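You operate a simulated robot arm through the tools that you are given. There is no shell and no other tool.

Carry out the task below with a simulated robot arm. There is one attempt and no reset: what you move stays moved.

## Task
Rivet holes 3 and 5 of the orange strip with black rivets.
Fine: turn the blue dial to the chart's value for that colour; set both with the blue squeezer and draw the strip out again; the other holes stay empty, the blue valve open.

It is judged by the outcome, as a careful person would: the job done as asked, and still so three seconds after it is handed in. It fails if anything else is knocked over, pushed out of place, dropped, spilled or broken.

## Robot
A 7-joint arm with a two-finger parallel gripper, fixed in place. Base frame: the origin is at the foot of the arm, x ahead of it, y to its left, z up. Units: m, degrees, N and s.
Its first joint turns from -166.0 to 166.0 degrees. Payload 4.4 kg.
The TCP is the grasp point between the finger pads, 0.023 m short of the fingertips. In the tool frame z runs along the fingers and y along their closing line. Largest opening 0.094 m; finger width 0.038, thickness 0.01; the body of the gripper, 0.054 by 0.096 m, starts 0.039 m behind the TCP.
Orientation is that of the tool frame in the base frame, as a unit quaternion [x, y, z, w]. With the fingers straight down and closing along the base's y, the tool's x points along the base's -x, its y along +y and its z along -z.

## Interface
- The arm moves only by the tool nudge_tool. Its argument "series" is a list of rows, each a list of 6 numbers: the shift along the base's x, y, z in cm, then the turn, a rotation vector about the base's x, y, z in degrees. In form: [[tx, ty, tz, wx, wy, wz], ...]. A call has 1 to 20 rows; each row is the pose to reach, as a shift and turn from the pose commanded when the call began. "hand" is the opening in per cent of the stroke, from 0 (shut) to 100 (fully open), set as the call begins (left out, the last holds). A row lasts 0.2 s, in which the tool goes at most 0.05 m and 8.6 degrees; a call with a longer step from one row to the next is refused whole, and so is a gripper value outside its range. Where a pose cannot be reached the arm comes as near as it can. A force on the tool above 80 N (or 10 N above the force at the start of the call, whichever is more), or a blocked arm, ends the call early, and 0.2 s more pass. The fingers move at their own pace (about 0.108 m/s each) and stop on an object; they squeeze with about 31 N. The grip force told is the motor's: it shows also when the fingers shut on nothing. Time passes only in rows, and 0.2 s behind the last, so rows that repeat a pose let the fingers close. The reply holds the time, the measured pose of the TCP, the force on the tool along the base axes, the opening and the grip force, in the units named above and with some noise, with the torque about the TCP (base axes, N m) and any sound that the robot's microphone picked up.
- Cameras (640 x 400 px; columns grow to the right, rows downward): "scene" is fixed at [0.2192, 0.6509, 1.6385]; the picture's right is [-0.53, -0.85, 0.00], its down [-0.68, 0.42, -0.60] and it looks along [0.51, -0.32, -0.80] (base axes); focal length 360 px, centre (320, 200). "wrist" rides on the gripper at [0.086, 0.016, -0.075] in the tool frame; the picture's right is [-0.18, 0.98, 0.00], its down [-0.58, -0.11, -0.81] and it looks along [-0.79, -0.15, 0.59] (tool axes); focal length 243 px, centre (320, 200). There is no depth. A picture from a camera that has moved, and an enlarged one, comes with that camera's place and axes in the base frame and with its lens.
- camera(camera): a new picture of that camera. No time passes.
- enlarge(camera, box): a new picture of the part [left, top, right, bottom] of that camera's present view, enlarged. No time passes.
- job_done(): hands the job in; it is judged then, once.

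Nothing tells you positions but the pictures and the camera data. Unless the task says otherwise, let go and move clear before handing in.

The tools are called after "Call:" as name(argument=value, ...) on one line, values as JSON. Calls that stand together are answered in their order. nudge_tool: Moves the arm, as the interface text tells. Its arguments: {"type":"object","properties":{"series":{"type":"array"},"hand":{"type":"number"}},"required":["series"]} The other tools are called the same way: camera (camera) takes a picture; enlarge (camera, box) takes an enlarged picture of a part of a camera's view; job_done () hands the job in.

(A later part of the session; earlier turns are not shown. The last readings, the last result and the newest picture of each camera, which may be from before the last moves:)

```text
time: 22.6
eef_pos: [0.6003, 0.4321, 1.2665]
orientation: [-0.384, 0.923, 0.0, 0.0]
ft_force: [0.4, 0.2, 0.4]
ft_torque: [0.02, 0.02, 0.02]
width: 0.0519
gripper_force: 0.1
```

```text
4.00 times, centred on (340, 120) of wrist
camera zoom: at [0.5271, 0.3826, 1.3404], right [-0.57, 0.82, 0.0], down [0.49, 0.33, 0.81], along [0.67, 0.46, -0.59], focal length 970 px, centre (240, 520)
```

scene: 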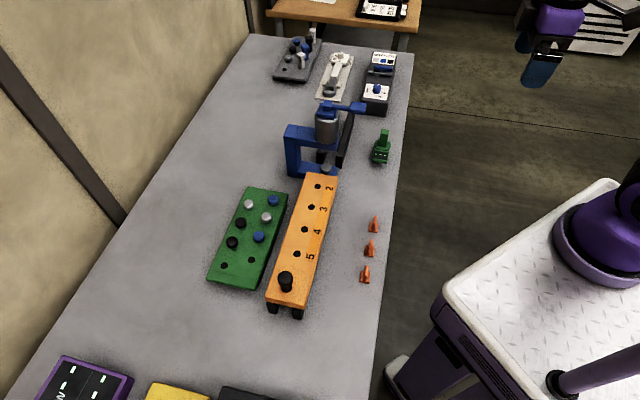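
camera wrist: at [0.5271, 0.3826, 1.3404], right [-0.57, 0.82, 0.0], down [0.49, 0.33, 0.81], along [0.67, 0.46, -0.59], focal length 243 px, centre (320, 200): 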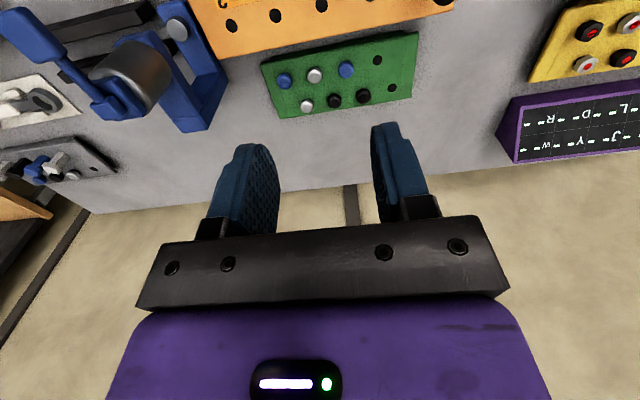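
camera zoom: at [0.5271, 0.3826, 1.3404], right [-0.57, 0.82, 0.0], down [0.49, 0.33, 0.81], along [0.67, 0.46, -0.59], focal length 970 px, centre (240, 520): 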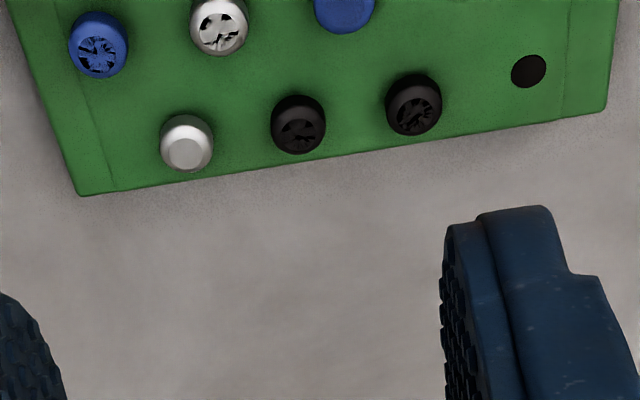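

The arm is at a safe pose above the tray. I'll descend to a nearer view with finer steps.

Call:
nudge_tool(series=[[1, 1.6, -3.5, 0, 0, 0], [2, 3.2, -7, 0, 0, 0], [3, 4.8, -10.5, 0, 0, 0], [4, 6.4, -14, 0, 0, 0], [5, 8, -17.5, 0, 0, 0], [6.1, 9.7, -20.6, 0, 0, 0], [6.1, 9.7, -20.6, 0, 0, 0]])

Call:
camera(camera="wrist")

Call:
enlarge(camera="wrist", box=[240, 40, 400, 140])

```text
time: 24.2
eef_pos: [0.6636, 0.5279, 1.0614]
orientation: [-0.382, 0.924, 0.0, 0.0]
ft_force: [-0.3, 0.0, -0.4]
ft_torque: [-0.01, 0.01, -0.01]
width: 0.0518
gripper_force: 0.0
```

```text
taken
camera wrist: at [0.5891, 0.4785, 1.1351], right [-0.56, 0.83, 0.0], down [0.49, 0.33, 0.81], along [0.67, 0.46, -0.59], focal length 243 px, centre (320, 200)
```

wrist: 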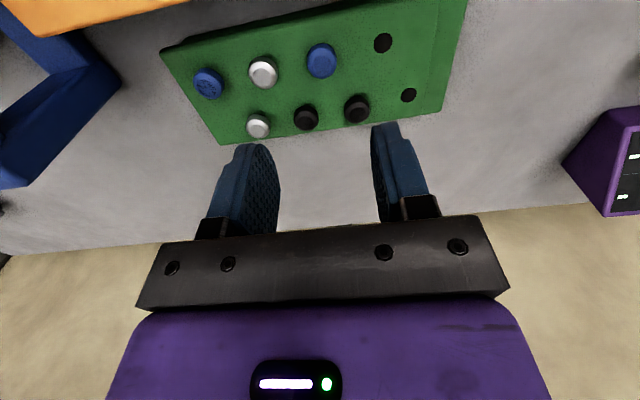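

```text
4.00 times, centred on (320, 90) of wrist
camera zoom: at [0.5891, 0.4785, 1.1351], right [-0.56, 0.83, 0.0], down [0.49, 0.33, 0.81], along [0.67, 0.46, -0.59], focal length 970 px, centre (320, 640)
```

zoom: 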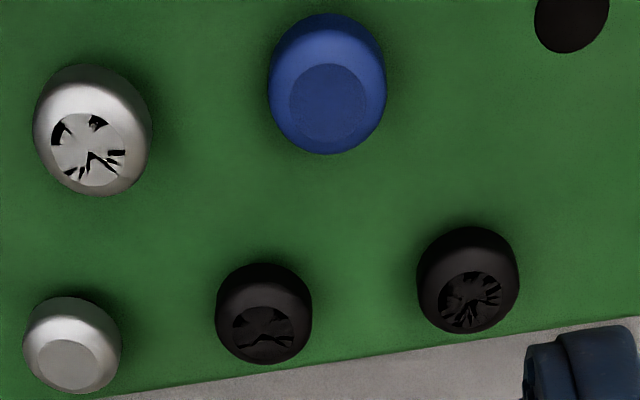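

The black rivets are at about (0.734, 0.558) and (0.695, 0.598), head tops near z 0.907. I'll hover over the first with fingers narrowed and check alignment.

Call:
nudge_tool(series=[[2.5, 1, -2, 0, 0, 0], [5, 2.1, -5, 0, 0, 0], [7.35, 3.1, -8, 0, 0, 0], [7.35, 3.1, -10.5, 0, 0, 0], [7.35, 3.1, -10.5, 0, 0, 0]], hand=46)

Call:
camera(camera="wrist")

Call:
enlarge(camera="wrist", box=[240, 100, 400, 200])

Call:
enlarge(camera="scene", box=[200, 190, 280, 250])

```text
time: 25.4
eef_pos: [0.7367, 0.5597, 0.9531]
orientation: [-0.383, 0.924, 0.0, 0.0]
ft_force: [-0.6, 0.8, 0.5]
ft_torque: [0.03, -0.01, 0.02]
width: 0.043
gripper_force: 0.0
```

```text
taken
camera wrist: at [0.6631, 0.5091, 1.028], right [-0.56, 0.83, 0.0], down [0.49, 0.33, 0.81], along [0.67, 0.46, -0.59], focal length 243 px, centre (320, 200)
```

wrist: 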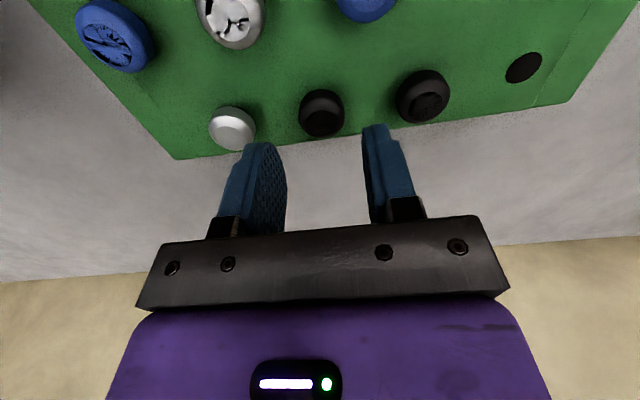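

```text
4.00 times, centred on (320, 150) of wrist
camera zoom: at [0.6631, 0.5091, 1.028], right [-0.56, 0.83, 0.0], down [0.49, 0.33, 0.81], along [0.67, 0.46, -0.59], focal length 970 px, centre (320, 400)
```

zoom: 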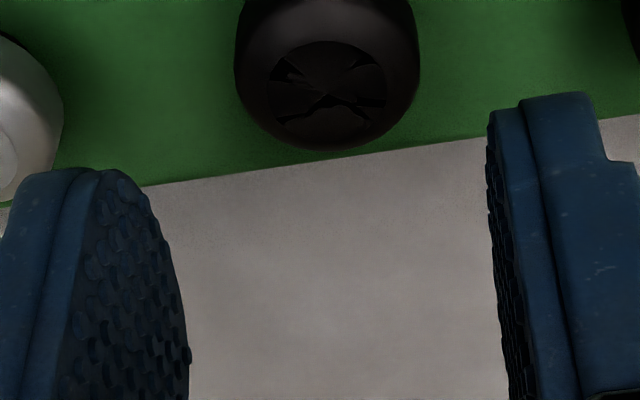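

```text
6.67 times, centred on (240, 220) of scene
camera zoom: at [0.2192, 0.6509, 1.6385], right [-0.53, -0.85, 0.0], down [-0.68, 0.42, -0.6], along [0.51, -0.32, -0.8], focal length 2403 px, centre (853, 67)
```

zoom: 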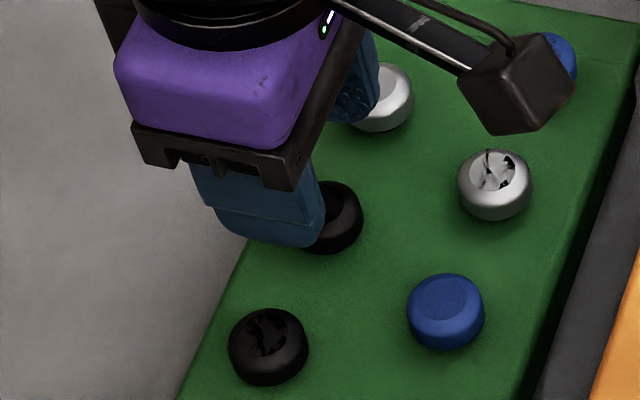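

The rivet is nearly under the TCP (offset about 1–2 mm radially). I'll correct, descend and grip.

Call:
nudge_tool(series=[[0.1, 0.15, -1.2, 0, 0, 0], [0.1, 0.15, -2.4, 0, 0, 0], [0.1, 0.15, -3.5, 0, 0, 0], [0.1, 0.15, -3.5, 0, 0, 0]])

Call:
nudge_tool(series=[[0, 0, 0, 0, 0, 0], [0, 0, 0, 0, 0, 0]], hand=0)

Call:
camera(camera="wrist")

Call:
enlarge(camera="scene", box=[200, 190, 280, 250])

```text
time: 26.4
eef_pos: [0.7366, 0.5613, 0.92]
orientation: [-0.383, 0.924, 0.0, 0.0]
ft_force: [0.6, 0.4, 0.3]
ft_torque: [-0.01, -0.01, 0.02]
width: 0.0433
gripper_force: 0.1
```

```text
time: 27.0
eef_pos: [0.7373, 0.5608, 0.9207]
orientation: [-0.383, 0.924, 0.001, 0.0]
ft_force: [0.0, 0.0, -0.9]
ft_torque: [0.0, 0.01, -0.01]
width: 0.0253
gripper_force: 30.8
```

```text
taken
camera wrist: at [0.6639, 0.5114, 0.9938], right [-0.56, 0.83, 0.0], down [0.49, 0.33, 0.81], along [0.67, 0.46, -0.59], focal length 243 px, centre (320, 200)
```

wrist: 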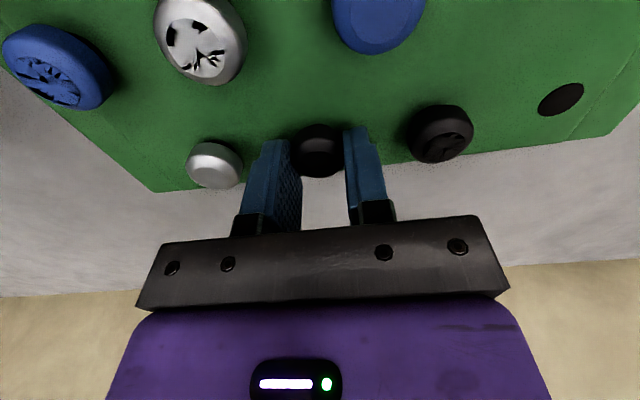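

```text
6.67 times, centred on (240, 220) of scene
camera zoom: at [0.2192, 0.6509, 1.6385], right [-0.53, -0.85, 0.0], down [-0.68, 0.42, -0.6], along [0.51, -0.32, -0.8], focal length 2403 px, centre (853, 67)
```

zoom: 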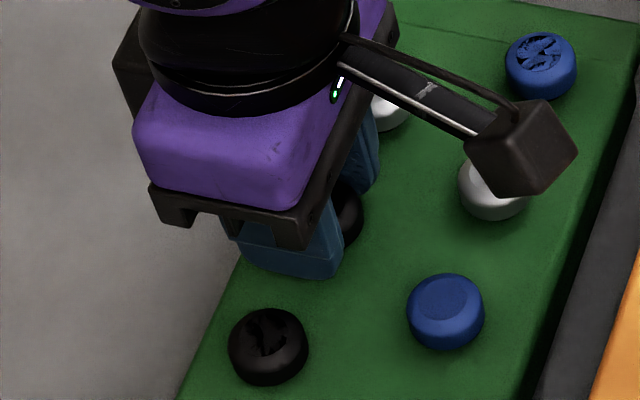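

The rivet head is gripped (25 mm). I'll lift straight up and look at it.

Call:
nudge_tool(series=[[0, 0, 1, 0, 0, 0], [0, 0, 3, 0, 0, 0], [0, 0, 6, 0, 0, 0], [0, 0, 9, 0, 0, 0], [0, 0, 12, 0, 0, 0], [0, 0, 14, 0, 0, 0], [0, 0, 14, 0, 0, 0]])

Call:
camera(camera="wrist")

Call:
enlarge(camera="wrist", box=[240, 80, 400, 180])

Call:
enlarge(camera="scene", box=[200, 140, 300, 240])

```text
time: 28.6
eef_pos: [0.7356, 0.5597, 1.0613]
orientation: [-0.382, 0.924, -0.001, 0.0]
ft_force: [0.3, 0.2, -1.1]
ft_torque: [-0.01, -0.01, 0.03]
width: 0.0255
gripper_force: 31.2
```

```text
taken
camera wrist: at [0.6633, 0.5109, 1.1359], right [-0.56, 0.83, 0.0], down [0.49, 0.33, 0.81], along [0.67, 0.46, -0.59], focal length 243 px, centre (320, 200)
```

wrist: 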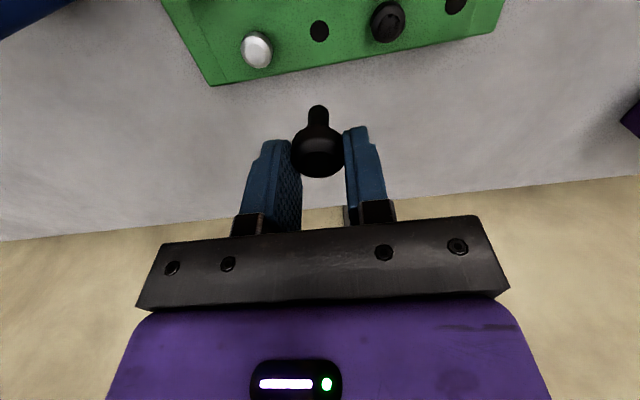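

```text
4.00 times, centred on (320, 130) of wrist
camera zoom: at [0.6633, 0.5109, 1.1359], right [-0.56, 0.83, 0.0], down [0.49, 0.33, 0.81], along [0.67, 0.46, -0.59], focal length 970 px, centre (320, 480)
```

zoom: 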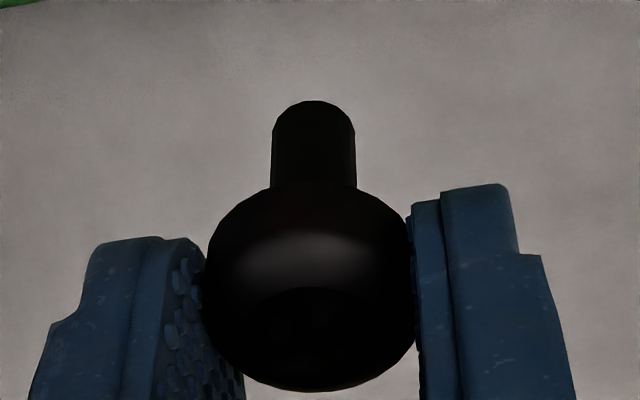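

```text
4.00 times, centred on (250, 190) of scene
camera zoom: at [0.2192, 0.6509, 1.6385], right [-0.53, -0.85, 0.0], down [-0.68, 0.42, -0.6], along [0.51, -0.32, -0.8], focal length 1442 px, centre (600, 240)
```

zoom: 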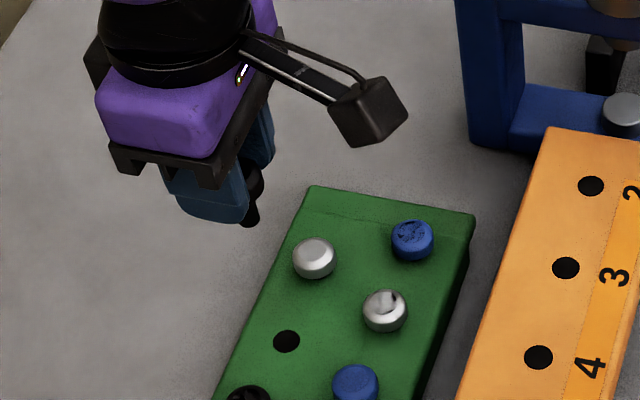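

The rivet hangs straight, with a shank about 11 mm wide and 26 mm long, so hole 3 (about 17 mm) leaves easy clearance. I'll move over hole 3 near (0.6625, 0.400), staying above the strip.

Call:
nudge_tool(series=[[-1.5, -3.2, 0, 0, 0, 0], [-3, -6.4, 0, 0, 0, 0], [-4.4, -9.6, 0, 0, 0, 0], [-5.9, -12.8, -0.5, 0, 0, 0], [-7.3, -15.95, -1.5, 0, 0, 0], [-7.3, -15.95, -2.5, 0, 0, 0], [-7.3, -15.95, -2.5, 0, 0, 0]])

Call:
camera(camera="wrist")

Call:
enlarge(camera="wrist", box=[240, 40, 400, 140])

Call:
enlarge(camera="scene", box=[260, 150, 360, 250])

```text
time: 30.2
eef_pos: [0.6626, 0.3999, 1.0346]
orientation: [-0.383, 0.924, 0.0, 0.0]
ft_force: [-0.1, -0.8, 0.3]
ft_torque: [-0.01, 0.0, 0.0]
width: 0.0255
gripper_force: 30.6
```

```text
taken
camera wrist: at [0.5901, 0.3505, 1.109], right [-0.56, 0.83, 0.0], down [0.49, 0.33, 0.81], along [0.67, 0.46, -0.59], focal length 243 px, centre (320, 200)
```

wrist: 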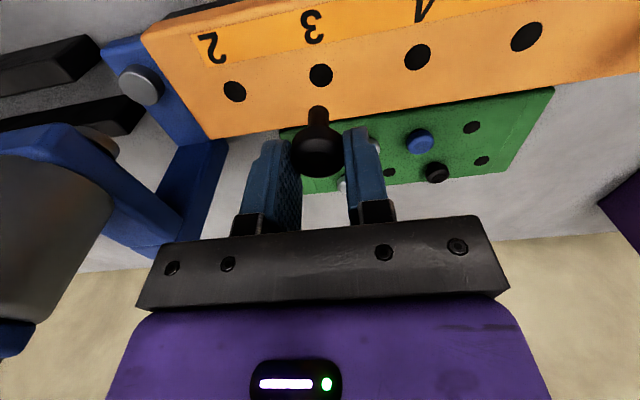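

```text
4.00 times, centred on (320, 90) of wrist
camera zoom: at [0.5901, 0.3505, 1.109], right [-0.56, 0.83, 0.0], down [0.49, 0.33, 0.81], along [0.67, 0.46, -0.59], focal length 970 px, centre (320, 640)
```

zoom: 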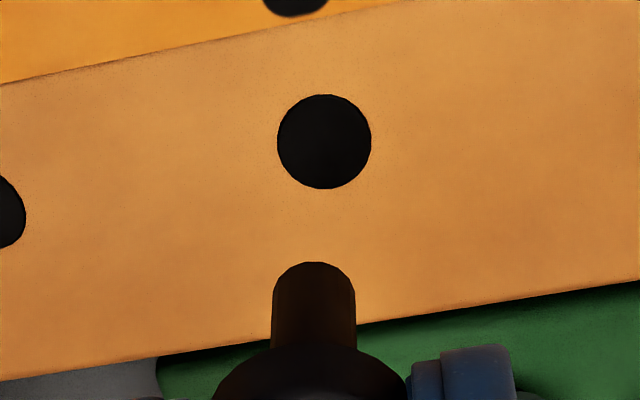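

```text
4.00 times, centred on (310, 200) of scene
camera zoom: at [0.2192, 0.6509, 1.6385], right [-0.53, -0.85, 0.0], down [-0.68, 0.42, -0.6], along [0.51, -0.32, -0.8], focal length 1442 px, centre (360, 200)
```

zoom: 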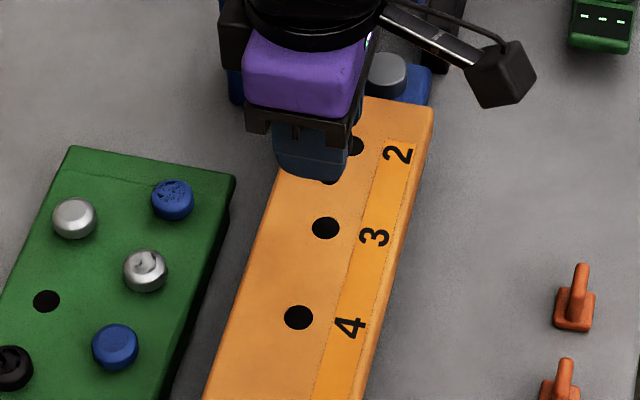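

The hole estimate agrees to within 1–2 mm. I'll make a small correction, lower until the shank tip is just at the strip's top, and check.

Call:
nudge_tool(series=[[-0.1, 0.13, 0, 0, 0, 0], [-0.1, 0.13, -2, 0, 0, 0], [-0.1, 0.13, -3.8, 0, 0, 0], [-0.1, 0.13, -4.4, 0, 0, 0], [-0.1, 0.13, -4.4, 0, 0, 0]])

Call:
enlarge(camera="wrist", box=[240, 60, 400, 160])

Call:
enlarge(camera="scene", box=[290, 180, 340, 230])

```text
time: 31.4
eef_pos: [0.6635, 0.4034, 0.9908]
orientation: [-0.383, 0.924, 0.001, -0.001]
ft_force: [0.3, 0.5, -0.7]
ft_torque: [-0.01, -0.01, 0.02]
width: 0.0254
gripper_force: 30.8
```

```text
4.00 times, centred on (320, 110) of wrist
camera zoom: at [0.5893, 0.3528, 1.0653], right [-0.56, 0.83, 0.0], down [0.49, 0.33, 0.81], along [0.67, 0.46, -0.59], focal length 970 px, centre (320, 560)
```

zoom: 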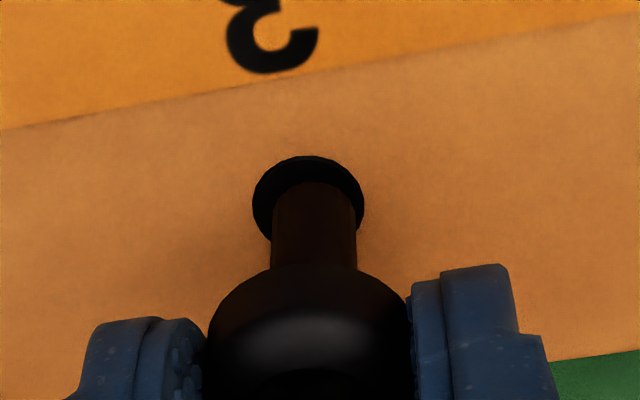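

```text
8.00 times, centred on (315, 205) of scene
camera zoom: at [0.2192, 0.6509, 1.6385], right [-0.53, -0.85, 0.0], down [-0.68, 0.42, -0.6], along [0.51, -0.32, -0.8], focal length 2883 px, centre (360, 160)
```

zoom: 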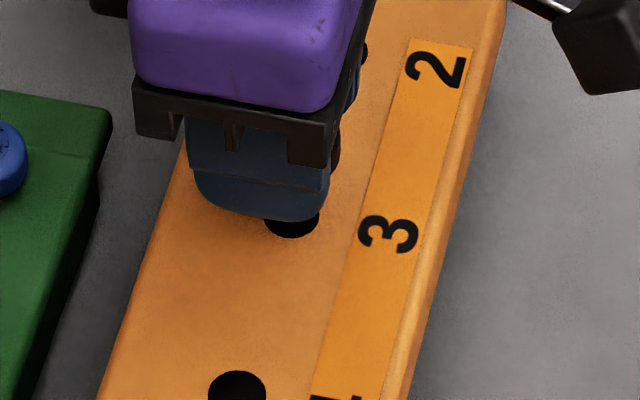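

The shank sits within the hole outline. I'll lower it into the hole gently.

Call:
nudge_tool(series=[[0.04, -0.04, -0.6, 0, 0, 0], [0.04, -0.04, -1.2, 0, 0, 0], [0.04, -0.04, -1.8, 0, 0, 0], [0.04, -0.04, -2.3, 0, 0, 0], [0.04, -0.04, -2.6, 0, 0, 0]])

Call:
enlarge(camera="wrist", box=[240, 80, 400, 180])

Call:
enlarge(camera="scene", box=[290, 180, 340, 230])

```text
time: 32.6
eef_pos: [0.6631, 0.4017, 0.9646]
orientation: [-0.383, 0.924, 0.0, 0.0]
ft_force: [-0.7, -0.8, 7.3]
ft_torque: [-0.06, 0.05, -0.01]
width: 0.0255
gripper_force: 31.3
```

```text
4.00 times, centred on (320, 130) of wrist
camera zoom: at [0.5898, 0.352, 1.0396], right [-0.56, 0.83, 0.0], down [0.49, 0.33, 0.81], along [0.67, 0.46, -0.59], focal length 970 px, centre (320, 480)
```

zoom: 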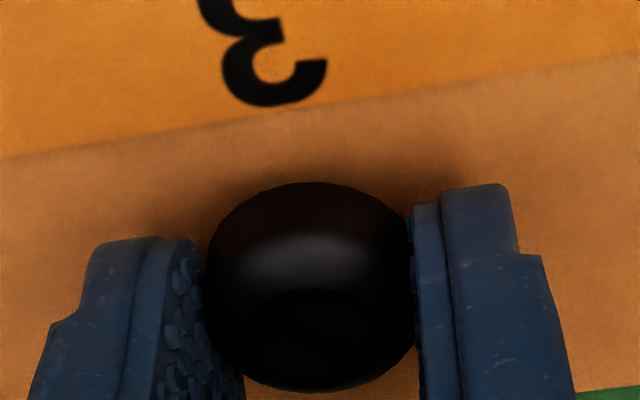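

```text
8.00 times, centred on (315, 205) of scene
camera zoom: at [0.2192, 0.6509, 1.6385], right [-0.53, -0.85, 0.0], down [-0.68, 0.42, -0.6], along [0.51, -0.32, -0.8], focal length 2883 px, centre (360, 160)
```

zoom: 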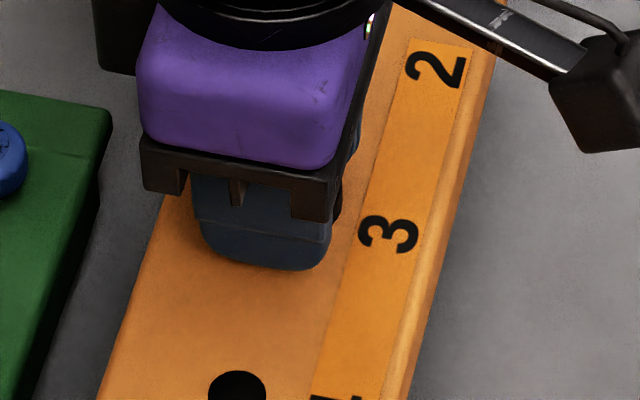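

The head is seated on the strip (a 7 N contact at the expected height). I'll release and rise.

Call:
nudge_tool(series=[[0, 0, 0, 0, 0, 0], [0, 0, 0, 0, 0, 0]], hand=46)

Call:
nudge_tool(series=[[0, 0, 1, 0, 0, 0], [0, 0, 3, 0, 0, 0], [0, 0, 6, 0, 0, 0], [0, 0, 9, 0, 0, 0], [0, 0, 9, 0, 0, 0]])

Call:
camera(camera="wrist")

Call:
enlarge(camera="wrist", box=[240, 40, 400, 140])

```text
time: 33.2
eef_pos: [0.6634, 0.4006, 0.9648]
orientation: [-0.383, 0.924, 0.0, 0.0]
ft_force: [0.5, -0.2, -0.4]
ft_torque: [0.02, 0.0, -0.01]
width: 0.0432
gripper_force: 0.0
```

```text
time: 34.4
eef_pos: [0.6636, 0.3998, 1.0554]
orientation: [-0.383, 0.924, -0.001, 0.0]
ft_force: [0.0, -0.5, -0.2]
ft_torque: [0.02, 0.0, -0.04]
width: 0.0431
gripper_force: 0.0
```

```text
taken
camera wrist: at [0.5902, 0.3505, 1.129], right [-0.56, 0.83, 0.0], down [0.49, 0.33, 0.81], along [0.67, 0.46, -0.59], focal length 243 px, centre (320, 200)
```

wrist: 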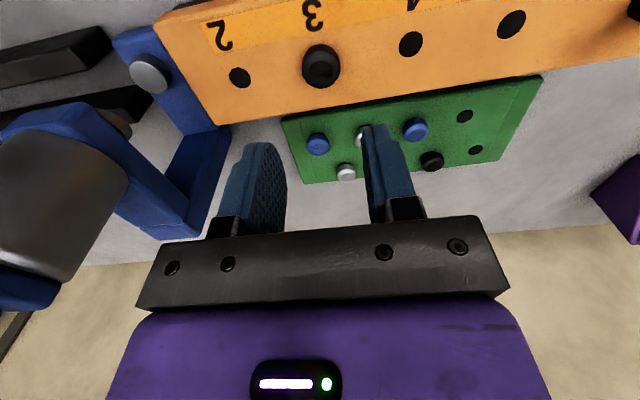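

```text
4.00 times, centred on (320, 90) of wrist
camera zoom: at [0.5902, 0.3505, 1.129], right [-0.56, 0.83, 0.0], down [0.49, 0.33, 0.81], along [0.67, 0.46, -0.59], focal length 970 px, centre (320, 640)
```

zoom: 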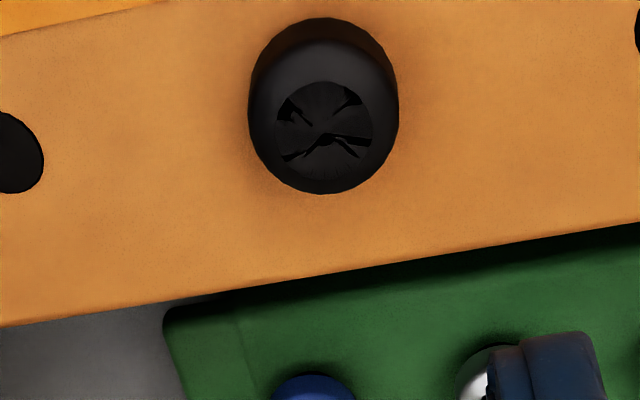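

Rivet 1 sits flat in hole 3. Next is the second black rivet near (0.695, 0.599).

Call:
nudge_tool(series=[[0.6, 3.9, 0, 0, 0, 0], [1.3, 7.9, 0, 0, 0, 0], [2, 11.9, 0, 0, 0, 0], [2.6, 15.9, 0, 0, 0, 0], [3.29, 19.85, -1, 0, 0, 0], [3.29, 19.85, -5.5, 0, 0, 0], [3.29, 19.85, -10, 0, 0, 0], [3.29, 19.85, -10, 0, 0, 0]])

Call:
camera(camera="wrist")

Call:
enlarge(camera="wrist", box=[240, 80, 400, 180])

```text
time: 36.2
eef_pos: [0.6974, 0.6027, 0.9551]
orientation: [-0.383, 0.924, -0.001, 0.001]
ft_force: [-1.1, 1.1, -0.4]
ft_torque: [-0.02, 0.0, -0.01]
width: 0.0433
gripper_force: 0.1
```

```text
taken
camera wrist: at [0.6235, 0.5532, 1.0293], right [-0.56, 0.83, 0.0], down [0.49, 0.33, 0.81], along [0.67, 0.46, -0.59], focal length 243 px, centre (320, 200)
```

wrist: 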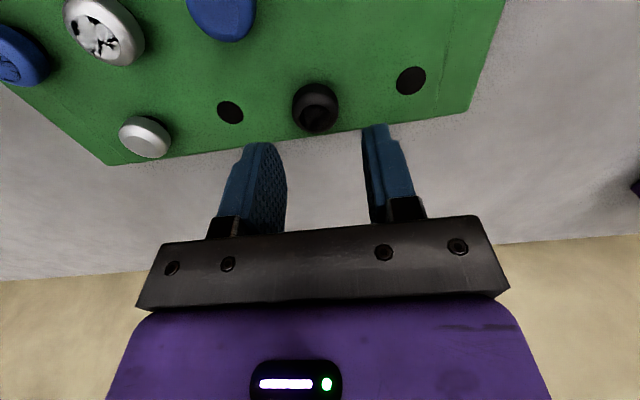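

```text
4.00 times, centred on (320, 130) of wrist
camera zoom: at [0.6235, 0.5532, 1.0293], right [-0.56, 0.83, 0.0], down [0.49, 0.33, 0.81], along [0.67, 0.46, -0.59], focal length 970 px, centre (320, 480)
```

zoom: 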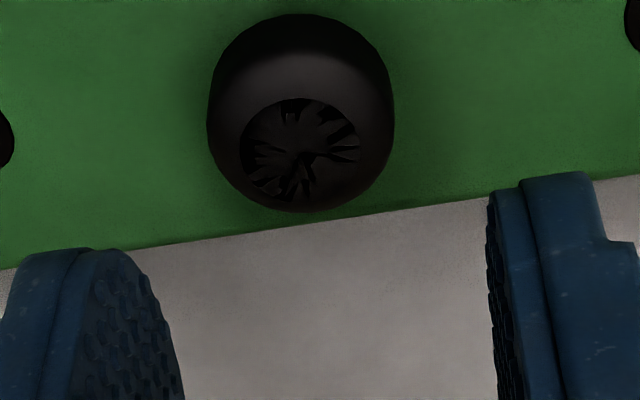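

The rivet is offset about 2 mm from the TCP. I'll correct, descend and grip.

Call:
nudge_tool(series=[[-0.03, -0.23, -1.2, 0, 0, 0], [-0.03, -0.23, -2.4, 0, 0, 0], [-0.03, -0.23, -3.5, 0, 0, 0], [-0.03, -0.23, -3.5, 0, 0, 0]])

Call:
nudge_tool(series=[[0, 0, 0, 0, 0, 0], [0, 0, 0, 0, 0, 0]], hand=0)

Call:
nudge_tool(series=[[0, 0, 1, 0, 0, 0], [0, 0, 3, 0, 0, 0], [0, 0, 6, 0, 0, 0], [0, 0, 9, 0, 0, 0], [0, 0, 12, 0, 0, 0], [0, 0, 14, 0, 0, 0], [0, 0, 14, 0, 0, 0]])

Call:
enlarge(camera="wrist", box=[240, 80, 400, 180])

Call:
camera(camera="scene")

```text
time: 37.2
eef_pos: [0.6962, 0.5986, 0.9193]
orientation: [-0.383, 0.924, 0.0, 0.0]
ft_force: [-1.0, 0.0, 0.4]
ft_torque: [0.01, 0.0, 0.01]
width: 0.0432
gripper_force: 0.1
```

```text
time: 37.8
eef_pos: [0.6956, 0.5995, 0.9196]
orientation: [-0.383, 0.924, 0.001, 0.0]
ft_force: [0.1, -0.3, 0.2]
ft_torque: [0.0, 0.01, -0.01]
width: 0.0256
gripper_force: 30.3
```

```text
time: 39.4
eef_pos: [0.6959, 0.5981, 1.0606]
orientation: [-0.383, 0.924, 0.0, 0.0]
ft_force: [-0.3, -0.4, -0.2]
ft_torque: [0.0, -0.02, 0.0]
width: 0.0256
gripper_force: 30.9
```

```text
4.00 times, centred on (320, 130) of wrist
camera zoom: at [0.6225, 0.5481, 1.135], right [-0.56, 0.83, 0.0], down [0.49, 0.33, 0.81], along [0.67, 0.46, -0.59], focal length 970 px, centre (320, 480)
```

zoom: 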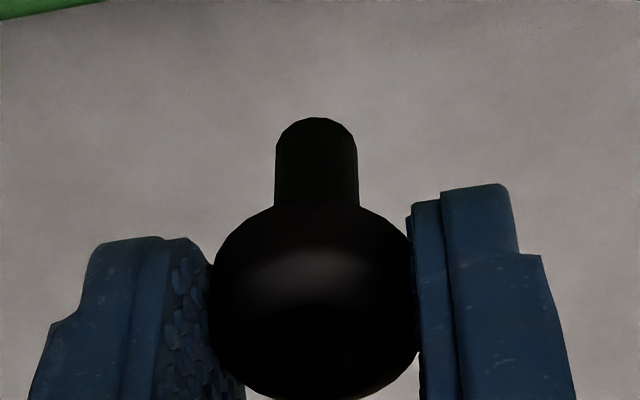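

```text
taken
```

scene: 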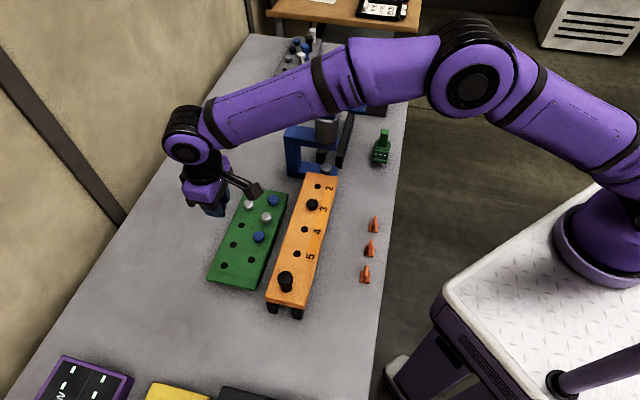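

The second rivet is held straight, about 2.5 mm farther out radially than the first. I'll move over hole 5 near (0.569, 0.4925) and allow for that.

Call:
nudge_tool(series=[[-2.6, -2.1, 0, 0, 0, 0], [-5.2, -4.2, 0, 0, 0, 0], [-7.8, -6.4, 0, 0, 0, 0], [-10.3, -8.5, 0, 0, 0, 0], [-12.78, -10.6, -1, 0, 0, 0], [-12.78, -10.6, -2.5, 0, 0, 0], [-12.78, -10.6, -2.5, 0, 0, 0]])

Call:
camera(camera="wrist")

Call:
enlarge(camera="wrist", box=[240, 40, 400, 140])

```text
time: 41.0
eef_pos: [0.5679, 0.4919, 1.0357]
orientation: [-0.383, 0.924, 0.0, 0.0]
ft_force: [0.2, -0.4, -0.6]
ft_torque: [0.02, -0.04, -0.01]
width: 0.0258
gripper_force: 30.9
```

```text
taken
camera wrist: at [0.495, 0.4426, 1.1095], right [-0.56, 0.83, 0.0], down [0.49, 0.33, 0.81], along [0.67, 0.46, -0.59], focal length 243 px, centre (320, 200)
```

wrist: 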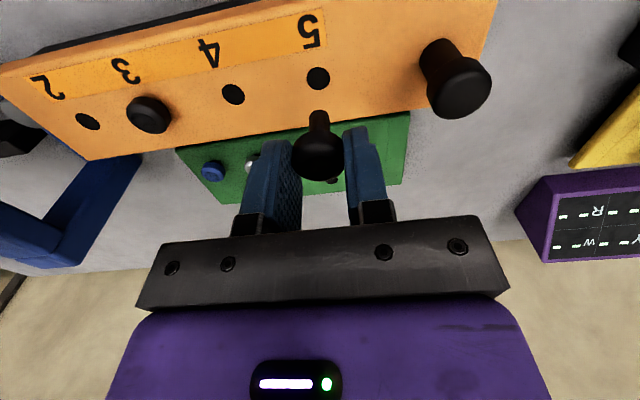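

```text
4.00 times, centred on (320, 90) of wrist
camera zoom: at [0.495, 0.4426, 1.1095], right [-0.56, 0.83, 0.0], down [0.49, 0.33, 0.81], along [0.67, 0.46, -0.59], focal length 970 px, centre (320, 640)
```

zoom: 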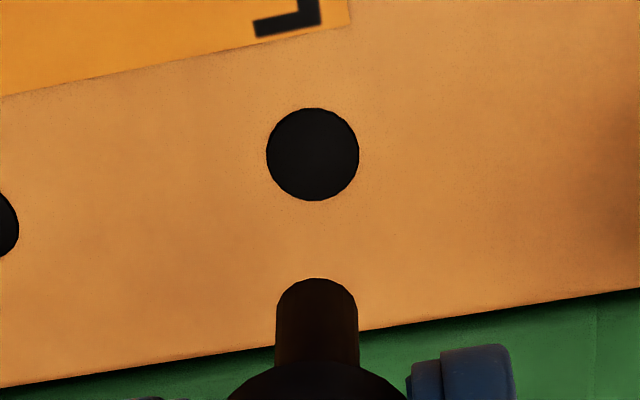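

The alignment over hole 5 is good, needing about 1 mm of correction. I'll lower in two stages.

Call:
nudge_tool(series=[[0.04, -0.09, 0, 0, 0, 0], [0.04, -0.09, -2, 0, 0, 0], [0.04, -0.09, -3.8, 0, 0, 0], [0.04, -0.09, -4.4, 0, 0, 0], [0.04, -0.09, -4.4, 0, 0, 0]])

Call:
enlarge(camera="wrist", box=[240, 60, 400, 160])

```text
time: 42.2
eef_pos: [0.5672, 0.4902, 0.9913]
orientation: [-0.383, 0.924, 0.001, 0.0]
ft_force: [1.0, -0.2, -0.1]
ft_torque: [-0.01, 0.01, -0.06]
width: 0.0255
gripper_force: 31.1
```

```text
4.00 times, centred on (320, 110) of wrist
camera zoom: at [0.4941, 0.4415, 1.0653], right [-0.56, 0.83, 0.0], down [0.49, 0.33, 0.81], along [0.67, 0.46, -0.59], focal length 970 px, centre (320, 560)
```

zoom: 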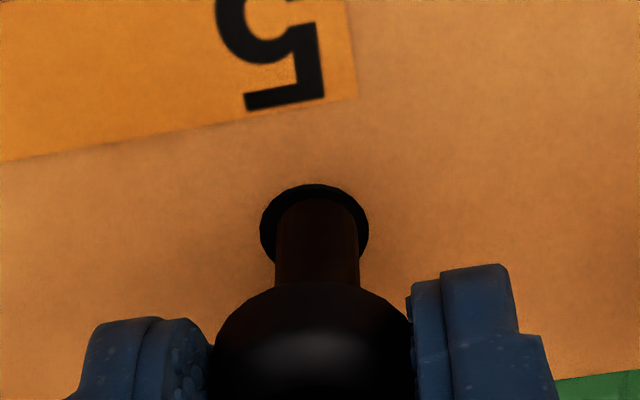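

The shank is inside the outline but about 1 mm toward the near edge. I'll shift outward slightly and lower it in.

Call:
nudge_tool(series=[[0.1, 0.08, 0, 0, 0, 0], [0.1, 0.08, -0.6, 0, 0, 0], [0.1, 0.08, -1.2, 0, 0, 0], [0.1, 0.08, -1.8, 0, 0, 0], [0.1, 0.08, -2.3, 0, 0, 0], [0.1, 0.08, -2.65, 0, 0, 0]])

Call:
enlarge(camera="wrist", box=[240, 80, 400, 180])

```text
time: 43.6
eef_pos: [0.5703, 0.4922, 0.9656]
orientation: [-0.382, 0.924, 0.0, 0.001]
ft_force: [2.0, 0.3, 12.5]
ft_torque: [-0.03, -0.03, -0.01]
width: 0.0254
gripper_force: 30.8
```

```text
4.00 times, centred on (320, 130) of wrist
camera zoom: at [0.4962, 0.4415, 1.0394], right [-0.56, 0.83, 0.0], down [0.49, 0.33, 0.81], along [0.67, 0.46, -0.59], focal length 970 px, centre (320, 480)
```

zoom: 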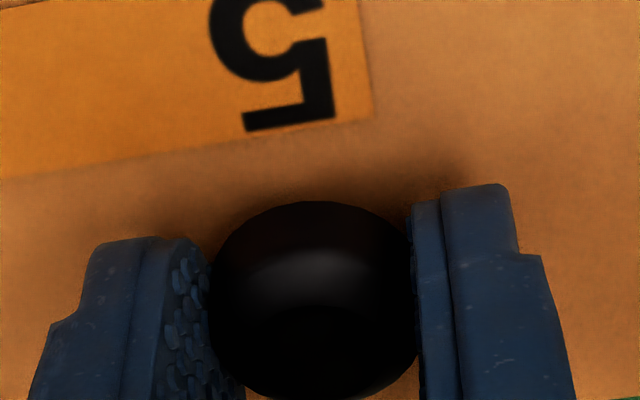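

Seated (12 N contact at the same height as before). I'll release, rise, and check both rivets and the handle.

Call:
nudge_tool(series=[[0, 0, 0, 0, 0, 0], [0, 0, 0, 0, 0, 0]], hand=46)

Call:
nudge_tool(series=[[0, 0, 1, 0, 0, 0], [0, 0, 3, 0, 0, 0], [0, 0, 6, 0, 0, 0], [-2, -1, 9, 0, 0, 0], [-4, -2, 12, 0, 0, 0], [-6, -3, 14, 0, 0, 0], [-6, -3, 14, 0, 0, 0]])

Call:
camera(camera="wrist")

Call:
enlarge(camera="wrist", box=[240, 0, 480, 150])

Call:
enlarge(camera="scene", box=[240, 160, 360, 320])

```text
time: 44.2
eef_pos: [0.569, 0.4904, 0.9642]
orientation: [-0.383, 0.924, 0.0, 0.0]
ft_force: [-0.7, -0.5, -0.1]
ft_torque: [0.0, 0.0, 0.0]
width: 0.0433
gripper_force: 0.1
```

```text
time: 45.8
eef_pos: [0.5072, 0.459, 1.1056]
orientation: [-0.383, 0.924, 0.0, 0.0]
ft_force: [0.1, 0.1, 0.4]
ft_torque: [0.03, 0.0, 0.0]
width: 0.0435
gripper_force: 0.1
```

```text
taken
camera wrist: at [0.4342, 0.4104, 1.179], right [-0.56, 0.83, 0.0], down [0.49, 0.33, 0.81], along [0.67, 0.45, -0.59], focal length 243 px, centre (320, 200)
```

wrist: 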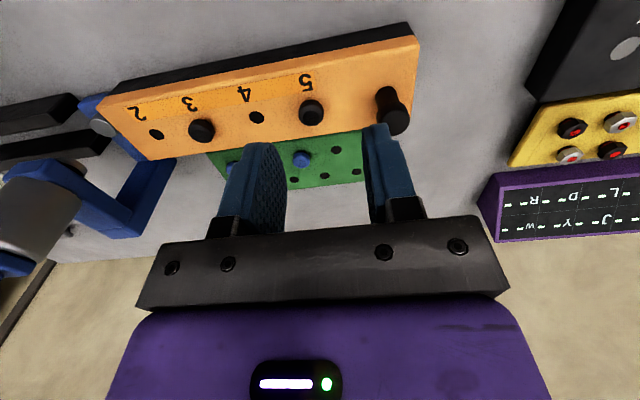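

```text
2.67 times, centred on (360, 75) of wrist
camera zoom: at [0.4342, 0.4104, 1.179], right [-0.56, 0.83, 0.0], down [0.49, 0.33, 0.81], along [0.67, 0.45, -0.59], focal length 647 px, centre (213, 533)
```

zoom: 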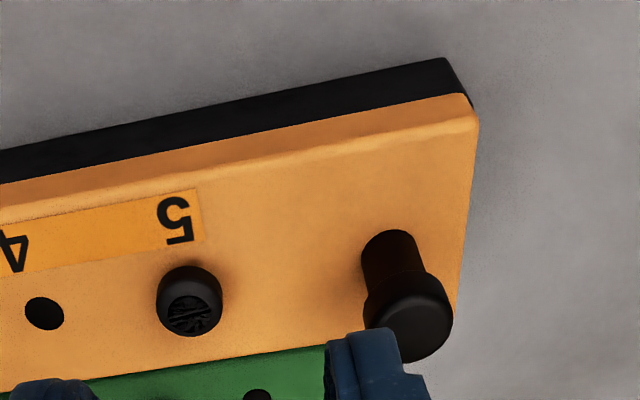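

```text
2.50 times, centred on (300, 240) of scene
camera zoom: at [0.2192, 0.6509, 1.6385], right [-0.53, -0.85, 0.0], down [-0.68, 0.42, -0.6], along [0.51, -0.32, -0.8], focal length 901 px, centre (370, 100)
```

zoom: 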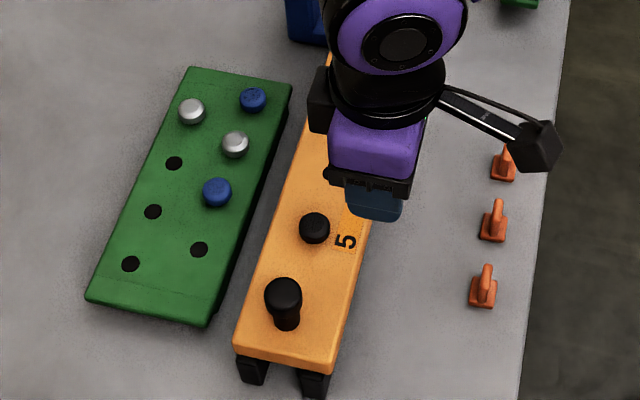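

Both rivets are seated, and the handle (a post with a wider knob) is at about (0.512, 0.548), top near z 0.984. To keep the gripper clear of the squeezer when the strip is pushed in, I'll turn it to close across the strip, with the camera side facing away from the squeezer.

Call:
nudge_tool(series=[[0, 0.8, 0.5, 0, 0, -8], [0, 1.6, 1, 0, 0, -16], [0, 2.4, 1.5, 0, 0, -24], [0, 3.2, 2, 0, 0, -32], [0, 4, 2, 0, 0, -40], [0, 4.8, 2, 0, 0, -48], [0, 5.6, 2, 0, 0, -56], [0, 6.4, 2, 0, 0, -64], [0, 7.2, 2, 0, 0, -72], [0, 8, 2, 0, 0, -80], [0.4, 8.7, 2, 0, 0, -85], [0.4, 8.7, 2, 0, 0, -90], [0.4, 8.7, 2, 0, 0, -90]], hand=60)

Call:
camera(camera="wrist")

Call:
camera(camera="scene")

```text
time: 48.6
eef_pos: [0.5135, 0.5494, 1.1245]
orientation: [0.383, 0.924, 0.0, 0.0]
ft_force: [0.2, -0.9, -0.3]
ft_torque: [-0.03, 0.0, 0.02]
width: 0.0566
gripper_force: 0.0
```

```text
taken
camera wrist: at [0.463, 0.6224, 1.1989], right [0.83, 0.56, 0.0], down [0.33, -0.49, 0.81], along [0.45, -0.67, -0.59], focal length 243 px, centre (320, 200)
```

wrist: 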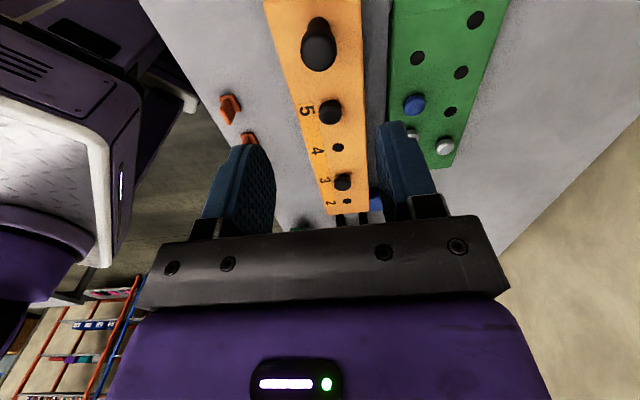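

```text
taken
```

scene: 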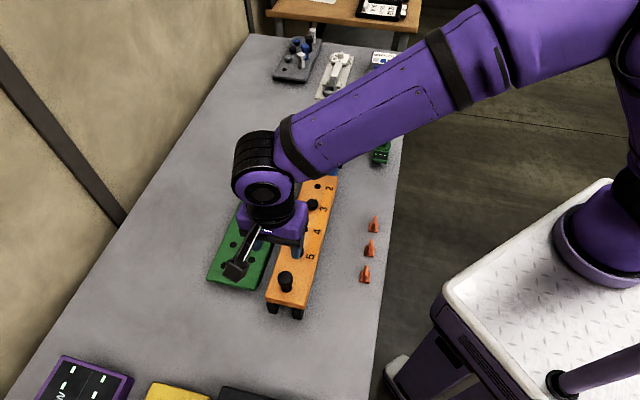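

The view along the strip shows the handle, both rivets and empty holes 4 and 2. I'll enlarge the handle to set the grip height.

Call:
enlarge(camera="wrist", box=[260, 0, 380, 90])

Call:
enlarge(camera="scene", box=[260, 250, 320, 320])

```text
4.44 times, centred on (320, 45) of wrist
camera zoom: at [0.463, 0.6224, 1.1989], right [0.83, 0.56, 0.0], down [0.33, -0.49, 0.81], along [0.45, -0.67, -0.59], focal length 1078 px, centre (320, 889)
```

zoom: 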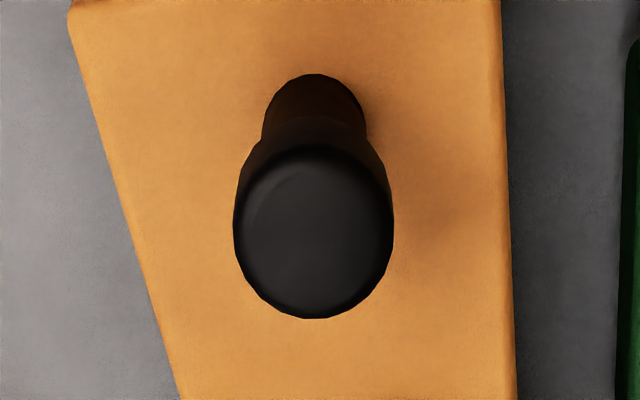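

```text
5.71 times, centred on (290, 285) of scene
camera zoom: at [0.2192, 0.6509, 1.6385], right [-0.53, -0.85, 0.0], down [-0.68, 0.42, -0.6], along [0.51, -0.32, -0.8], focal length 2059 px, centre (491, -286)
```

zoom: 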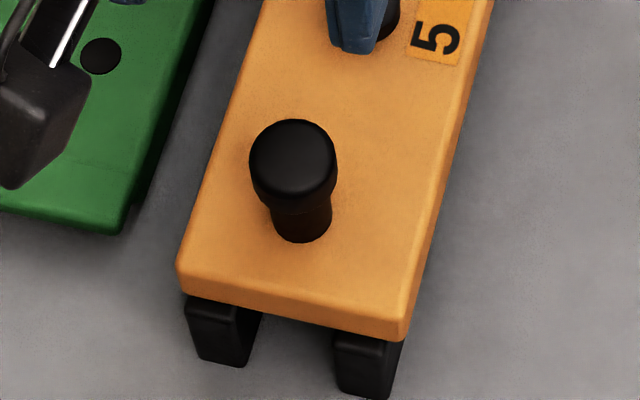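

Handle knob centre is about (0.511, 0.549), top 0.986, diameter 29 mm. I'll tilt the gripper 25° so that it leans away from the squeezer, then descend over the handle.

Call:
nudge_tool(series=[[-0.1, 0.08, -2, -5, -5, 0], [-0.1, 0.08, -4, -10, -10, 0], [-0.1, 0.08, -6, -15, -15, 0], [-0.1, 0.08, -8, -17.68, -17.68, 0], [-0.1, 0.08, -10, -17.68, -17.68, 0], [-0.1, 0.08, -10, -17.68, -17.68, 0]])

Call:
camera(camera="wrist")

Call:
enlarge(camera="scene", box=[230, 200, 350, 320])

```text
time: 50.0
eef_pos: [0.5131, 0.55, 1.0241]
orientation: [0.372, 0.903, -0.082, 0.2]
ft_force: [0.3, -0.1, 0.3]
ft_torque: [-0.01, 0.02, 0.01]
width: 0.0564
gripper_force: 0.0
```

```text
taken
camera wrist: at [0.4455, 0.6389, 1.0546], right [0.81, 0.58, 0.08], down [0.05, -0.21, 0.98], along [0.58, -0.79, -0.2], focal length 243 px, centre (320, 200)
```

wrist: 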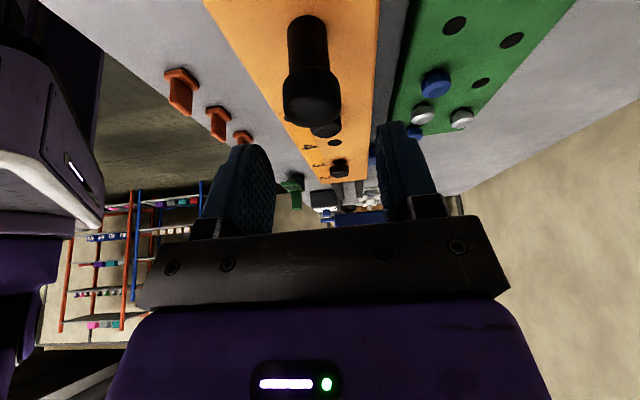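

```text
3.33 times, centred on (290, 260) of scene
camera zoom: at [0.2192, 0.6509, 1.6385], right [-0.53, -0.85, 0.0], down [-0.68, 0.42, -0.6], along [0.51, -0.32, -0.8], focal length 1201 px, centre (420, 0)
```

zoom: 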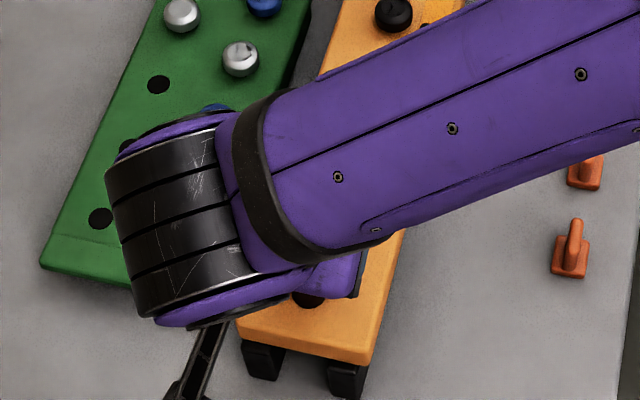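

The tilt is right and the handle is just below the fingers. I'll zoom to check the sideways centring before descending.

Call:
enlarge(camera="wrist", box=[220, 60, 420, 185])

```text
3.20 times, centred on (320, 122) of wrist
camera zoom: at [0.4455, 0.6389, 1.0546], right [0.81, 0.58, 0.08], down [0.05, -0.21, 0.98], along [0.58, -0.79, -0.2], focal length 776 px, centre (320, 448)
```

zoom: 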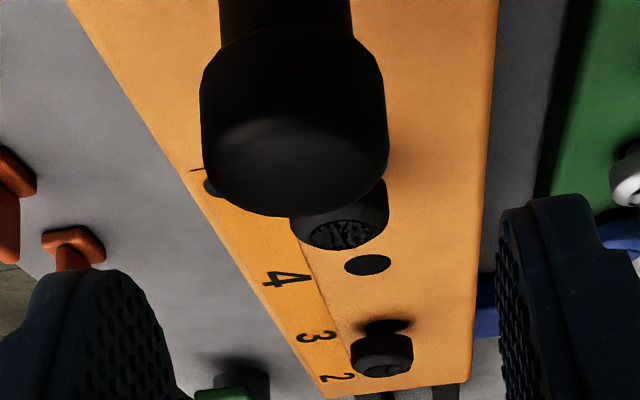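

The handle sits about 3 mm to the radial-inward side. I'll correct, descend and grip.

Call:
nudge_tool(series=[[-0.2, -0.2, 0, 0, 0, 0], [-0.2, -0.2, -1.5, 0, 0, 0], [-0.2, -0.2, -3, 0, 0, 0], [-0.2, -0.2, -4.6, 0, 0, 0], [-0.2, -0.2, -4.6, 0, 0, 0]])

Call:
camera(camera="wrist")

Call:
nudge_tool(series=[[0, 0, 0, 0, 0, 0], [0, 0, 0, 0, 0, 0]], hand=0)

Call:
camera(camera="wrist")

```text
time: 51.2
eef_pos: [0.511, 0.5471, 0.9783]
orientation: [0.374, 0.902, -0.083, 0.2]
ft_force: [0.1, -0.6, -0.6]
ft_torque: [-0.01, 0.0, -0.04]
width: 0.0566
gripper_force: 0.1
```

```text
taken
camera wrist: at [0.4441, 0.6367, 1.0089], right [0.81, 0.58, 0.08], down [0.05, -0.21, 0.98], along [0.58, -0.79, -0.2], focal length 243 px, centre (320, 200)
```

wrist: 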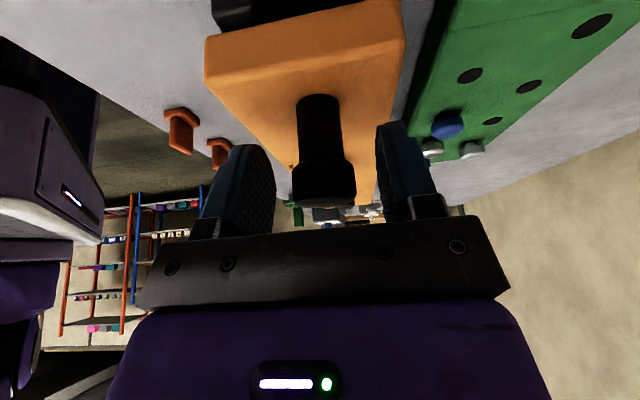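

```text
time: 51.8
eef_pos: [0.5125, 0.5469, 0.9781]
orientation: [0.373, 0.902, -0.082, 0.201]
ft_force: [13.1, 14.4, -4.0]
ft_torque: [0.38, -0.03, 0.12]
width: 0.0294
gripper_force: 45.3
```

```text
taken
camera wrist: at [0.4453, 0.6377, 1.0089], right [0.81, 0.58, 0.08], down [0.05, -0.21, 0.98], along [0.58, -0.79, -0.2], focal length 243 px, centre (320, 200)
```

wrist: 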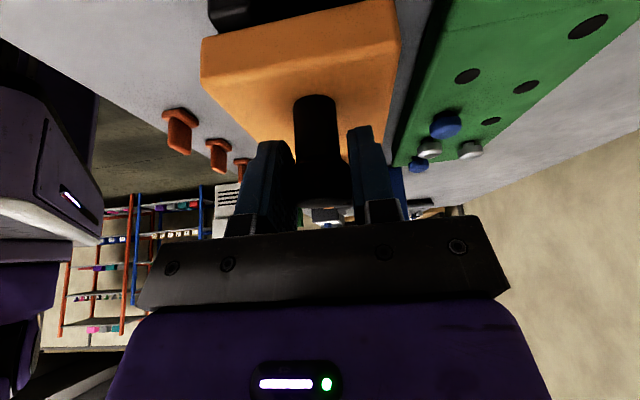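

The handle is gripped. I'll relieve the side load slightly and try sliding the strip 2 cm toward the squeezer.

Call:
nudge_tool(series=[[0.1, 0.1, 0, 0, 0, 0], [0.45, -0.25, 0, 0, 0, 0], [0.8, -0.6, 0, 0, 0, 0], [1.15, -0.95, 0, 0, 0, 0], [1.5, -1.3, 0, 0, 0, 0], [1.5, -1.3, 0, 0, 0, 0]])

Call:
camera(camera="wrist")

Call:
camera(camera="scene")

```text
time: 53.2
eef_pos: [0.524, 0.5335, 0.9774]
orientation: [0.373, 0.902, -0.083, 0.2]
ft_force: [4.4, 7.6, 1.6]
ft_torque: [0.2, 0.23, 0.13]
width: 0.0296
gripper_force: 45.0
```

```text
taken
camera wrist: at [0.4591, 0.6241, 1.0088], right [0.81, 0.58, 0.08], down [0.06, -0.21, 0.98], along [0.58, -0.79, -0.2], focal length 243 px, centre (320, 200)
```

wrist: 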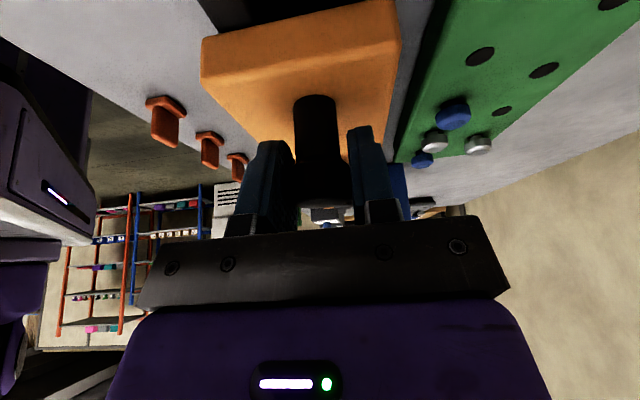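

```text
taken
```

scene: 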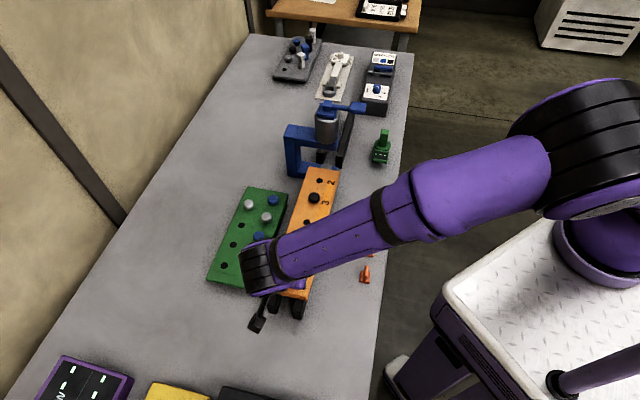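

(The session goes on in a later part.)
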